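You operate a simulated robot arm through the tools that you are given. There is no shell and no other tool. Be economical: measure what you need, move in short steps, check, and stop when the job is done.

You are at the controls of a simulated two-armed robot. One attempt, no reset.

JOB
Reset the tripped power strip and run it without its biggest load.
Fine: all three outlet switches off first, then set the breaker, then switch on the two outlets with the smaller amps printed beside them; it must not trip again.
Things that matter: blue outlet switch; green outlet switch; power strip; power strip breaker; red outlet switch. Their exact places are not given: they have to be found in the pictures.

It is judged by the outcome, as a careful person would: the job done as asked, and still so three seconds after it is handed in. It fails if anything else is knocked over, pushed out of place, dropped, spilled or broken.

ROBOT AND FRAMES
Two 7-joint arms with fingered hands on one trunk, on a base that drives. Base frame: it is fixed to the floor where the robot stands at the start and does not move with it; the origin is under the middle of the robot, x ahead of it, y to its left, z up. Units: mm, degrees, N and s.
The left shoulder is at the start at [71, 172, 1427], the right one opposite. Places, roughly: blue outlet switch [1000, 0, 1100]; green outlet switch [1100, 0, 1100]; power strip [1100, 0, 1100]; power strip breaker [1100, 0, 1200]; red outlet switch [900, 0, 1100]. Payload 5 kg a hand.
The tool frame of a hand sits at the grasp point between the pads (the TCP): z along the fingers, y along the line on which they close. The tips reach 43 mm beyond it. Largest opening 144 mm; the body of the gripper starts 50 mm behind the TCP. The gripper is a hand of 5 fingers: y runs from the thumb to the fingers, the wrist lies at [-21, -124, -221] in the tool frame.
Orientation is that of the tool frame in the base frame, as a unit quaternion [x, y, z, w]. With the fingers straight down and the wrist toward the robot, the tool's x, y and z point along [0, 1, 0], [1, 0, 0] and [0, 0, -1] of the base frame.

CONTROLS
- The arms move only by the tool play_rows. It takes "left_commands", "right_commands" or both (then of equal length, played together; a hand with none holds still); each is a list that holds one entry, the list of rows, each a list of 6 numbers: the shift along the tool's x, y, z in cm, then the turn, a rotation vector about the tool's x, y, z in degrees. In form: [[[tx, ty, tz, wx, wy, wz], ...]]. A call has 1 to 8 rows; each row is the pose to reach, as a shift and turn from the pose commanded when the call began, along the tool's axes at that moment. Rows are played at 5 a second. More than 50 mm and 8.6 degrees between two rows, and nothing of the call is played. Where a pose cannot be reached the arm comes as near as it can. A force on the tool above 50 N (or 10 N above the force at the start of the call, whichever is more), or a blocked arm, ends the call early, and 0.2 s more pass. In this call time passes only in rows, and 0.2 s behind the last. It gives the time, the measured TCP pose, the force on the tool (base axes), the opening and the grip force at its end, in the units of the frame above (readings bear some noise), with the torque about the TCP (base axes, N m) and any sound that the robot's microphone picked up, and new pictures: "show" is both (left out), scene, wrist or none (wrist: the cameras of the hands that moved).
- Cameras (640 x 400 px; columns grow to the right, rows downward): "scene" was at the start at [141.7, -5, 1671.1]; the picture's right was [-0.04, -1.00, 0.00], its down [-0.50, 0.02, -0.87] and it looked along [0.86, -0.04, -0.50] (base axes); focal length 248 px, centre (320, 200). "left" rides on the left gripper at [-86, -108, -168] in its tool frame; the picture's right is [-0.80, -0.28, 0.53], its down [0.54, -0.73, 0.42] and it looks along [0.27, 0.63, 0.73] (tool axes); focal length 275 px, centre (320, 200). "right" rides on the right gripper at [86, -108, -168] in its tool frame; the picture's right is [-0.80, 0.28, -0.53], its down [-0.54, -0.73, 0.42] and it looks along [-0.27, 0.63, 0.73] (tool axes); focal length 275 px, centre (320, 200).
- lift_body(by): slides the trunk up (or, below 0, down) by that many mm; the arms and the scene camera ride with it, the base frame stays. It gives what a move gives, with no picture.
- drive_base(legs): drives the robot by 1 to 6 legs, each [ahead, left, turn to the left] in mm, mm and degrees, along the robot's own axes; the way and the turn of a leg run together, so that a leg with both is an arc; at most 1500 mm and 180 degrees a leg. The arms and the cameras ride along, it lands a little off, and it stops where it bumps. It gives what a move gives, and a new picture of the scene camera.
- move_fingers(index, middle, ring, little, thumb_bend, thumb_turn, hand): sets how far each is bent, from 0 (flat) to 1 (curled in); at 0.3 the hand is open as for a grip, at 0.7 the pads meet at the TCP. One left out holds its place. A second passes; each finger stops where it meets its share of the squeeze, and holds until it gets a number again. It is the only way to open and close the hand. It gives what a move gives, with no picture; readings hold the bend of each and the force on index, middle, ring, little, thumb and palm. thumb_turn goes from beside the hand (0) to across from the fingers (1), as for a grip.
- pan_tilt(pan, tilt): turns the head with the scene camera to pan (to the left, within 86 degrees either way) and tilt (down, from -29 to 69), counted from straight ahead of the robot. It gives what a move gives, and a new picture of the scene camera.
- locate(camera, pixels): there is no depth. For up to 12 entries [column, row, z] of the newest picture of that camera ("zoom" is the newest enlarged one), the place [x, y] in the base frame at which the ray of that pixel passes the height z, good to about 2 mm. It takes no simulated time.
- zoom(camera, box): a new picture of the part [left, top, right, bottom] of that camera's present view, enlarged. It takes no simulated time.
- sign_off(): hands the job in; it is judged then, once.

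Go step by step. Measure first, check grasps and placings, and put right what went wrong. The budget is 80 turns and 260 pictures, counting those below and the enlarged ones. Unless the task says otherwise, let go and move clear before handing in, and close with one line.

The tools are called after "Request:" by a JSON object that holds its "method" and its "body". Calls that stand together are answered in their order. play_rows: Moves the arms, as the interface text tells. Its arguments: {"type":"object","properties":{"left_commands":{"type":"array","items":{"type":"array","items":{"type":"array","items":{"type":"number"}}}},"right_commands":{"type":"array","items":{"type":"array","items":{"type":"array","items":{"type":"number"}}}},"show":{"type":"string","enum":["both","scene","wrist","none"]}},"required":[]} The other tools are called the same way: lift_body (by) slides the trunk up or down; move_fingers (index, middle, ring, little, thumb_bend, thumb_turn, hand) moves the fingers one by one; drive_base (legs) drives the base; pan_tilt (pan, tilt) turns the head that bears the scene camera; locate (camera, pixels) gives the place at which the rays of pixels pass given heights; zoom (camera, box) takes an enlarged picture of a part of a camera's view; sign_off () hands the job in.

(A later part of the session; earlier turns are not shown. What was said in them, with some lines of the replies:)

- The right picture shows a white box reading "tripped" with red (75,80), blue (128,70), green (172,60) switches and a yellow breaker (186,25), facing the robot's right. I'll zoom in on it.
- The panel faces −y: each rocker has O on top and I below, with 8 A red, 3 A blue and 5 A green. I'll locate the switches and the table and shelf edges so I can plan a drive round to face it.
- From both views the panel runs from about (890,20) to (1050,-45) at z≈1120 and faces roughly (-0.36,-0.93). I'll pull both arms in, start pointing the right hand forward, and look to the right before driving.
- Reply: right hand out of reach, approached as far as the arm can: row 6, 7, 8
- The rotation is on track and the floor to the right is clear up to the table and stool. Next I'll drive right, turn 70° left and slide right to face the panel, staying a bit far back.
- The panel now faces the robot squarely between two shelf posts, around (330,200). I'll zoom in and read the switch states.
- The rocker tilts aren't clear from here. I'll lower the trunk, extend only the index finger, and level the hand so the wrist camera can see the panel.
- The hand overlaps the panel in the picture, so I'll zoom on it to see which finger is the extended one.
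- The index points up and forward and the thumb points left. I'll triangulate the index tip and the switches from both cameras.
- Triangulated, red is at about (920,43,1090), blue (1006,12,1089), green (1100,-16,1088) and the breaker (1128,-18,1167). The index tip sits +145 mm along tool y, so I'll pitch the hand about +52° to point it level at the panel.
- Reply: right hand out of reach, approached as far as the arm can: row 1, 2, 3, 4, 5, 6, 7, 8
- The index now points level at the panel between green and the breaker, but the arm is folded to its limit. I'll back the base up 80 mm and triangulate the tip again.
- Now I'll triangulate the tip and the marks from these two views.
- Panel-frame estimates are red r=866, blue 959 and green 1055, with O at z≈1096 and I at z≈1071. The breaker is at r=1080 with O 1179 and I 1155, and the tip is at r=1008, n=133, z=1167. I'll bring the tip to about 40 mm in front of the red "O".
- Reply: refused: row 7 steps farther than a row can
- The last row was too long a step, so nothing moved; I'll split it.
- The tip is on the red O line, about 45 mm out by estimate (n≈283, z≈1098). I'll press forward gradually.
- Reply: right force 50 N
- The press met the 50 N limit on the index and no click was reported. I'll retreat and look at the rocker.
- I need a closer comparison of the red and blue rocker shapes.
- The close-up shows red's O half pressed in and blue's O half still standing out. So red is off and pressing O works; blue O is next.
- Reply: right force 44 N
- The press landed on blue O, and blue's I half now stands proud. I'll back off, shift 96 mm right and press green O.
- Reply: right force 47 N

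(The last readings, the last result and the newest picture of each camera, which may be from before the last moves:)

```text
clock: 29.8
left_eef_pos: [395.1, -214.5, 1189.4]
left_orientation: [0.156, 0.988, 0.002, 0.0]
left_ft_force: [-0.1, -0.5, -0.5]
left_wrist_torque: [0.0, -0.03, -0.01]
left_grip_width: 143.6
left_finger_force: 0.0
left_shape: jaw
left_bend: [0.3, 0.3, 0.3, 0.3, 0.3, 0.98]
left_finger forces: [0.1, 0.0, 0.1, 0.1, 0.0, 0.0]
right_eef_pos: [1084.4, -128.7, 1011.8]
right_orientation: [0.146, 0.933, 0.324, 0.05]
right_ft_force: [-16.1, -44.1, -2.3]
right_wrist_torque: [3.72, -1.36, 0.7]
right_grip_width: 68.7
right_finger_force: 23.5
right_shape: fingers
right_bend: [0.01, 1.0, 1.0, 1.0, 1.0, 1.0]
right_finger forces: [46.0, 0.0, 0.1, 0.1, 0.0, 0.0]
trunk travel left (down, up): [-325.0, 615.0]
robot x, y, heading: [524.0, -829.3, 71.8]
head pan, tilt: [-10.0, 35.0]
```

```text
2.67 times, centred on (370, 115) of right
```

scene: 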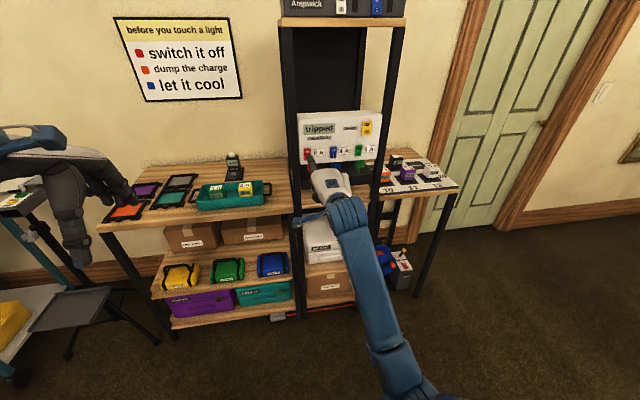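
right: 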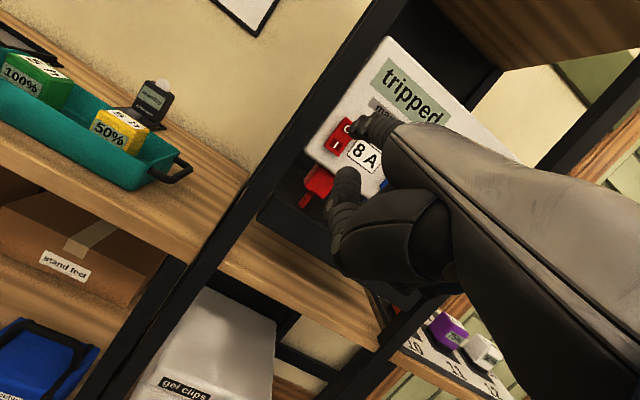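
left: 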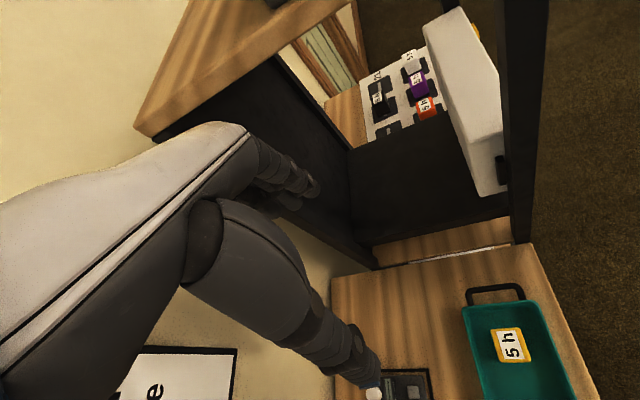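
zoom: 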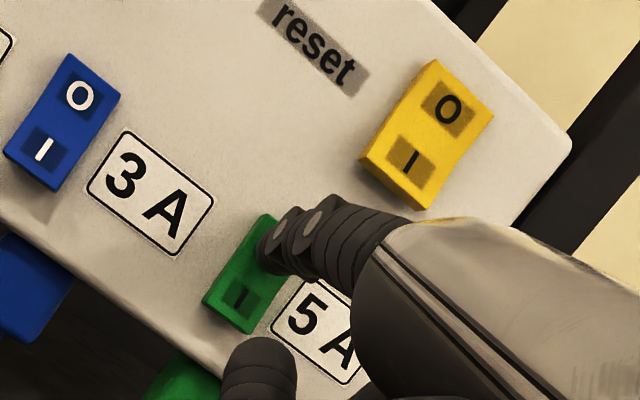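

Blue is off and green was pressed on O. I'll retreat and check all three.

Request:
{"method": "play_rows", "body": {"right_commands": [[[0, -2, -1.56, 0, 0, 0], [0, -5, -3.9, 0, 0, 0], [0, -8, -6.2, 0, 0, 0]]], "show": "none"}}

Request:
{"method": "zoom", "body": {"camera": "scene", "box": [295, 115, 385, 171]}}

Request:
{"method": "zoom", "body": {"camera": "right", "box": [230, 60, 430, 185]}}

```text
clock: 30.6
left_eef_pos: [395.0, -209.3, 1187.1]
left_orientation: [0.156, 0.988, 0.0, 0.0]
left_ft_force: [0.2, -0.1, 0.1]
left_wrist_torque: [0.0, 0.0, -0.01]
left_grip_width: 143.7
left_finger_force: 0.0
left_shape: jaw
left_bend: [0.3, 0.3, 0.3, 0.3, 0.3, 0.98]
left_finger forces: [0.1, 0.0, 0.0, 0.0, 0.0, 0.1]
right_eef_pos: [1052.9, -218.9, 1007.1]
right_orientation: [0.146, 0.934, 0.323, 0.051]
right_ft_force: [-0.9, 0.8, -0.3]
right_wrist_torque: [0.03, 0.01, -0.02]
right_grip_width: 70.9
right_finger_force: 0.0
right_shape: fingers
right_bend: [0.0, 1.0, 1.0, 1.0, 1.0, 1.0]
right_finger forces: [0.1, 0.0, 0.0, 0.1, 0.0, 0.0]
trunk travel left (down, up): [-325.0, 615.0]
robot x, y, heading: [524.5, -826.5, 72.0]
head pan, tilt: [-10.0, 35.0]
```

```text
7.11 times, centred on (340, 143) of scene
```

zoom: 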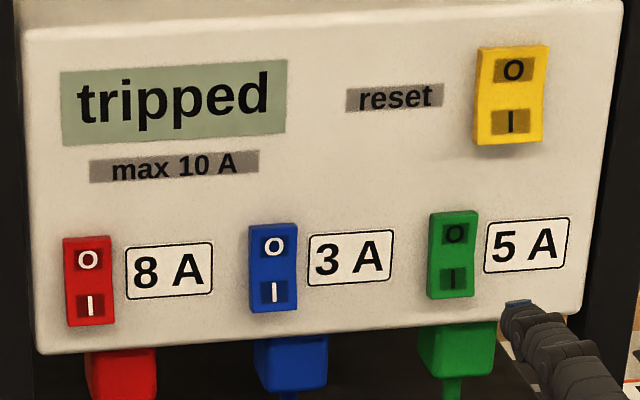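

```text
3.20 times, centred on (330, 122) of right
```

zoom: 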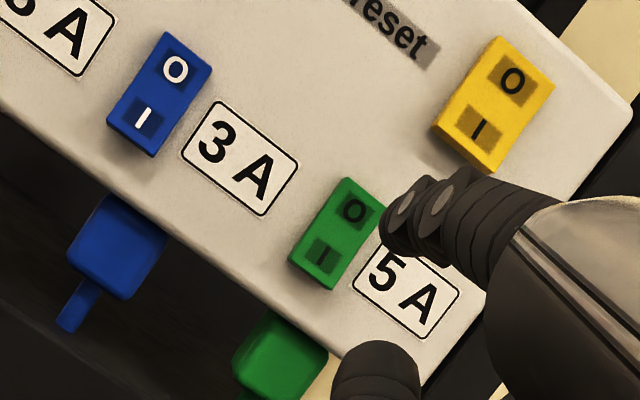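

All three outlets are now off, and the breaker has its O half in and I half out. I'll press the breaker's I at r≈1080, z≈1152.

Request:
{"method": "play_rows", "body": {"right_commands": [[[-1.3, 1.66, -2.1, 0, 0, 0], [-2.6, 3.33, -4.26, 0, 0, 0], [-2.6, 6.48, -1.8, 0, 0, 0], [-2.6, 9.24, 0.36, 0, 0, 0], [-2.6, 10.03, 0.98, 0, 0, 0], [-2.6, 10.8, 1.59, 0, 0, 0], [-2.6, 11.2, 1.9, 0, 0, 0], [-2.6, 11.4, 2.05, 0, 0, 0]]], "show": "none"}}

Request:
{"method": "zoom", "body": {"camera": "right", "box": [250, 40, 490, 190]}}

Request:
{"method": "zoom", "body": {"camera": "scene", "box": [295, 115, 385, 171]}}

```text
clock: 32.6
left_eef_pos: [395.8, -214.5, 1188.0]
left_orientation: [0.158, 0.988, 0.001, 0.0]
left_ft_force: [0.5, 0.1, 0.4]
left_wrist_torque: [-0.01, 0.01, -0.01]
left_grip_width: 143.8
left_finger_force: 0.1
left_shape: jaw
left_bend: [0.3, 0.3, 0.3, 0.3, 0.3, 0.98]
left_finger forces: [0.0, 0.1, 0.0, 0.0, 0.0, 0.0]
right_eef_pos: [1109.9, -135.9, 1064.1]
right_orientation: [0.146, 0.933, 0.324, 0.051]
right_ft_force: [-12.3, -31.2, -1.5]
right_wrist_torque: [2.77, -1.09, 0.68]
right_grip_width: 69.0
right_finger_force: 16.9
right_shape: fingers
right_bend: [0.01, 1.0, 1.0, 1.0, 1.0, 1.0]
right_finger forces: [34.1, 0.0, 0.1, 0.0, 0.0, 0.0]
trunk travel left (down, up): [-325.0, 615.0]
robot x, y, heading: [520.1, -832.2, 72.0]
head pan, tilt: [-10.0, 35.0]
stopped in row 8 (right hand): the force on the tool passed its limit at 52 N (the readings are from after the stop); the commanded pose is now the measured one
```

```text
2.67 times, centred on (370, 115) of right
```

zoom: 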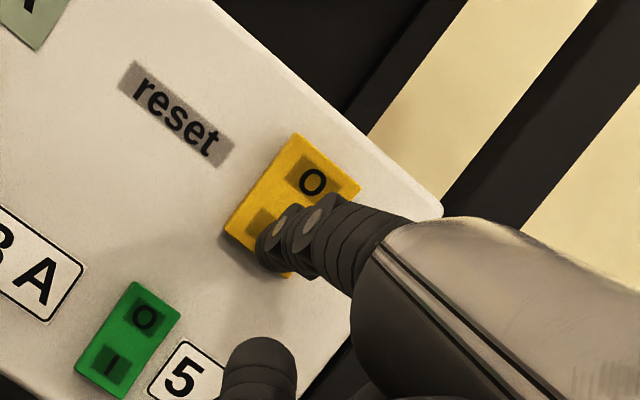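

```text
7.11 times, centred on (340, 143) of scene
```

zoom: 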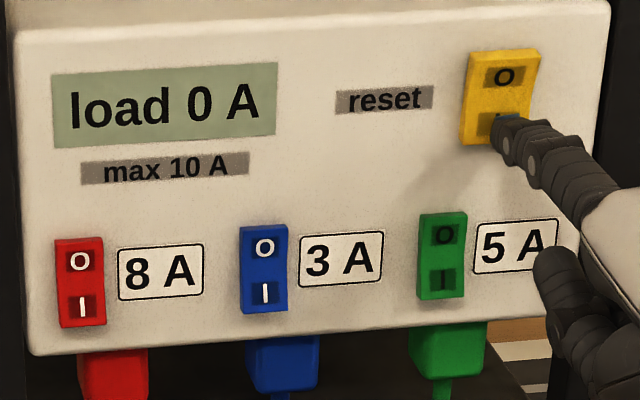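

The display now reads "load 0 A", so the breaker is set. I'll back off and move in front of green's I while checking the breaker.

Request:
{"method": "play_rows", "body": {"right_commands": [[[0, -2.4, -1.85, 0, 0, 0], [0, -4.73, -3.7, 0, 0, 0], [1, -6.5, -1.4, 0, 0, 0], [2, -8.3, 0.9, 0, 0, 0], [2.75, -10.03, 3.08, 0, 0, 0]]], "show": "none"}}

Request:
{"method": "zoom", "body": {"camera": "right", "box": [250, 40, 490, 190]}}

Request:
{"method": "zoom", "body": {"camera": "scene", "box": [295, 115, 385, 171]}}

```text
clock: 33.8
left_eef_pos: [395.6, -210.0, 1185.8]
left_orientation: [0.156, 0.988, 0.001, 0.0]
left_ft_force: [-1.0, 0.5, 0.8]
left_wrist_torque: [0.0, 0.04, -0.01]
left_grip_width: 143.7
left_finger_force: 0.0
left_shape: jaw
left_bend: [0.3, 0.3, 0.3, 0.3, 0.3, 0.98]
left_finger forces: [0.1, 0.0, 0.0, 0.1, 0.1, 0.0]
right_eef_pos: [1066.1, -178.8, 976.7]
right_orientation: [0.146, 0.934, 0.323, 0.051]
right_ft_force: [0.4, 0.2, 0.1]
right_wrist_torque: [-0.01, 0.02, 0.0]
right_grip_width: 70.7
right_finger_force: 0.1
right_shape: fingers
right_bend: [0.0, 1.0, 1.0, 1.0, 1.0, 1.0]
right_finger forces: [0.1, 0.0, 0.0, 0.0, 0.1, 0.1]
trunk travel left (down, up): [-325.0, 615.0]
robot x, y, heading: [521.8, -825.1, 71.7]
head pan, tilt: [-10.0, 35.0]
```

```text
2.67 times, centred on (370, 115) of right
```

zoom: 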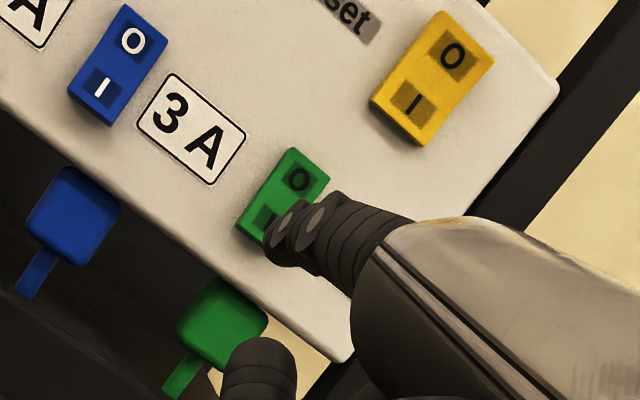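

```text
7.11 times, centred on (340, 143) of scene
```

zoom: 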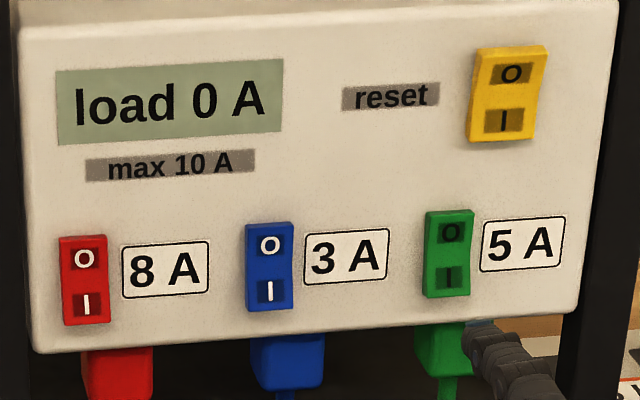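

The breaker holds at "load 0 A" and the tip is lined up with green's I. I'll press green on.

Request:
{"method": "play_rows", "body": {"right_commands": [[[0, 1.7, 1.1, 0, 0, 0], [0, 3.3, 2.2, 0, 0, 0], [0, 4.0, 2.75, 0, 0, 0], [0, 4.4, 3.05, 0, 0, 0], [0, 4.7, 3.3, 0, 0, 0]]], "show": "none"}}

Request:
{"method": "zoom", "body": {"camera": "scene", "box": [295, 115, 385, 171]}}

```text
clock: 35.0
left_eef_pos: [395.2, -213.1, 1186.3]
left_orientation: [0.157, 0.988, 0.0, 0.0]
left_ft_force: [0.2, 0.0, 0.0]
left_wrist_torque: [-0.01, 0.02, -0.02]
left_grip_width: 143.7
left_finger_force: 0.0
left_shape: jaw
left_bend: [0.3, 0.3, 0.3, 0.3, 0.3, 0.98]
left_finger forces: [0.1, 0.0, 0.0, 0.1, 0.1, 0.1]
right_eef_pos: [1082.7, -127.5, 980.7]
right_orientation: [0.146, 0.934, 0.323, 0.051]
right_ft_force: [-7.2, -20.6, -1.7]
right_wrist_torque: [1.81, -0.64, 0.27]
right_grip_width: 70.1
right_finger_force: 10.9
right_shape: fingers
right_bend: [0.0, 1.0, 1.0, 1.0, 1.0, 1.0]
right_finger forces: [22.1, 0.0, 0.0, 0.0, 0.1, 0.0]
trunk travel left (down, up): [-325.0, 615.0]
robot x, y, heading: [517.9, -831.9, 72.1]
head pan, tilt: [-10.0, 35.0]
```

```text
7.11 times, centred on (340, 143) of scene
```

zoom: 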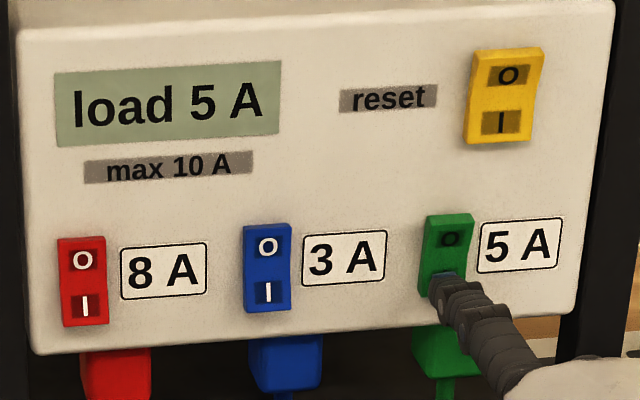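

The load reads 5 A. I'll back off, shift 96 mm left and press blue's I.

Request:
{"method": "play_rows", "body": {"right_commands": [[[0, -2, -1.56, 0, 0, 0], [0, -3.94, -3.08, 0, 0, 0], [4.8, -3.94, -3.08, 0, 0, 0], [9.6, -3.94, -3.08, 0, 0, 0], [9.6, -1.6, -1.25, 0, 0, 0], [9.6, -0.8, -0.62, 0, 0, 0], [9.6, -0.3, -0.25, 0, 0, 0], [9.6, 0, 0, 0, 0, 0]]], "show": "none"}}

Request:
{"method": "zoom", "body": {"camera": "scene", "box": [295, 115, 385, 171]}}

```text
clock: 36.8
left_eef_pos: [394.9, -211.5, 1187.3]
left_orientation: [0.156, 0.988, 0.001, 0.0]
left_ft_force: [1.2, -0.1, 0.0]
left_wrist_torque: [-0.01, 0.0, 0.0]
left_grip_width: 143.8
left_finger_force: 0.0
left_shape: jaw
left_bend: [0.3, 0.3, 0.3, 0.3, 0.3, 0.98]
left_finger forces: [0.1, 0.1, 0.1, 0.0, 0.0, 0.0]
right_eef_pos: [991.5, -98.1, 980.6]
right_orientation: [0.147, 0.933, 0.323, 0.051]
right_ft_force: [-5.2, -16.3, -1.4]
right_wrist_torque: [1.47, -0.53, 0.28]
right_grip_width: 70.5
right_finger_force: 8.9
right_shape: fingers
right_bend: [0.0, 1.0, 1.0, 1.0, 1.0, 1.0]
right_finger forces: [17.6, 0.0, 0.0, 0.0, 0.1, 0.0]
trunk travel left (down, up): [-325.0, 615.0]
robot x, y, heading: [520.2, -827.3, 71.8]
head pan, tilt: [-10.0, 35.0]
```

```text
7.11 times, centred on (340, 143) of scene
```

zoom: 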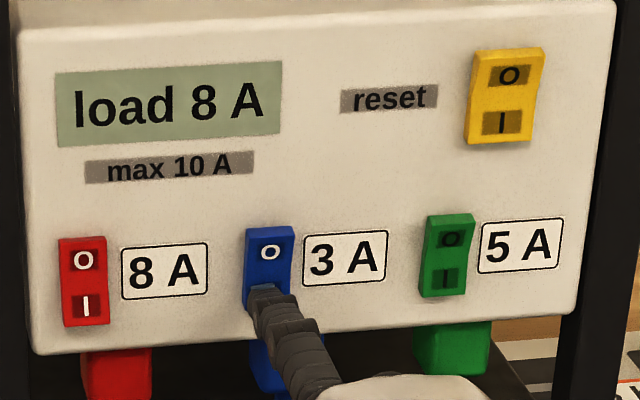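

The load reads 8 A, which is 3 + 5. I'll withdraw clear and check that it holds.

Request:
{"method": "play_rows", "body": {"right_commands": [[[0, -2, -1.56, 0, 0, 0], [0, -5, -3.9, 0, 0, 0], [0, -8, -6.2, 0, 0, 0], [0, -11, -8.5, 0, 0, 0], [0, -12, -9.3, 0, 0, 0], [0, -12, -9.3, 0, 0, 0], [0, -12, -9.3, 0, 0, 0], [0, -12, -9.3, 0, 0, 0]]], "show": "scene"}}

Request:
{"method": "zoom", "body": {"camera": "scene", "box": [295, 115, 385, 171]}}

```text
clock: 38.6
left_eef_pos: [395.8, -208.7, 1185.9]
left_orientation: [0.156, 0.988, -0.001, 0.0]
left_ft_force: [-0.5, -0.2, 0.8]
left_wrist_torque: [-0.04, 0.03, 0.01]
left_grip_width: 143.6
left_finger_force: 0.0
left_shape: jaw
left_bend: [0.3, 0.3, 0.3, 0.3, 0.3, 0.98]
left_finger forces: [0.0, 0.0, 0.1, 0.0, 0.0, 0.1]
right_eef_pos: [945.7, -241.4, 976.9]
right_orientation: [0.147, 0.934, 0.323, 0.051]
right_ft_force: [0.6, -0.4, -0.2]
right_wrist_torque: [-0.02, 0.0, -0.03]
right_grip_width: 71.2
right_finger_force: 0.2
right_shape: fingers
right_bend: [0.0, 1.0, 1.0, 1.0, 1.0, 1.0]
right_finger forces: [0.0, 0.0, 0.0, 0.0, 0.1, 0.0]
trunk travel left (down, up): [-325.0, 615.0]
robot x, y, heading: [517.6, -827.8, 71.6]
head pan, tilt: [-10.0, 35.0]
```

scene: 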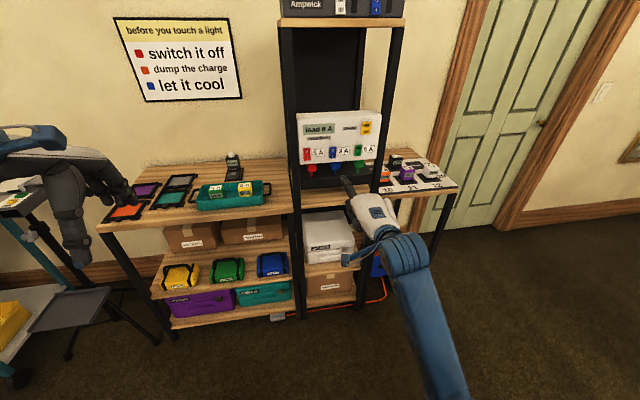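

```text
7.11 times, centred on (340, 143) of scene
```

zoom: 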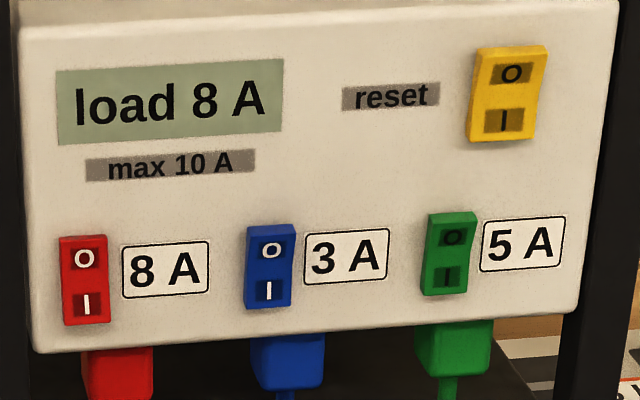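

The hand is clear, the strip is in place and the display holds at "load 8 A". Red is off, blue and green are on and the breaker is set, so I'm handing in.

Request:
{"method": "sign_off", "body": {}}

```text
The job is handed in.
```

The power strip is reset and running on blue (3 A) and green (5 A), with red (8 A) left off; its display held at "load 8 A" when I handed it in.
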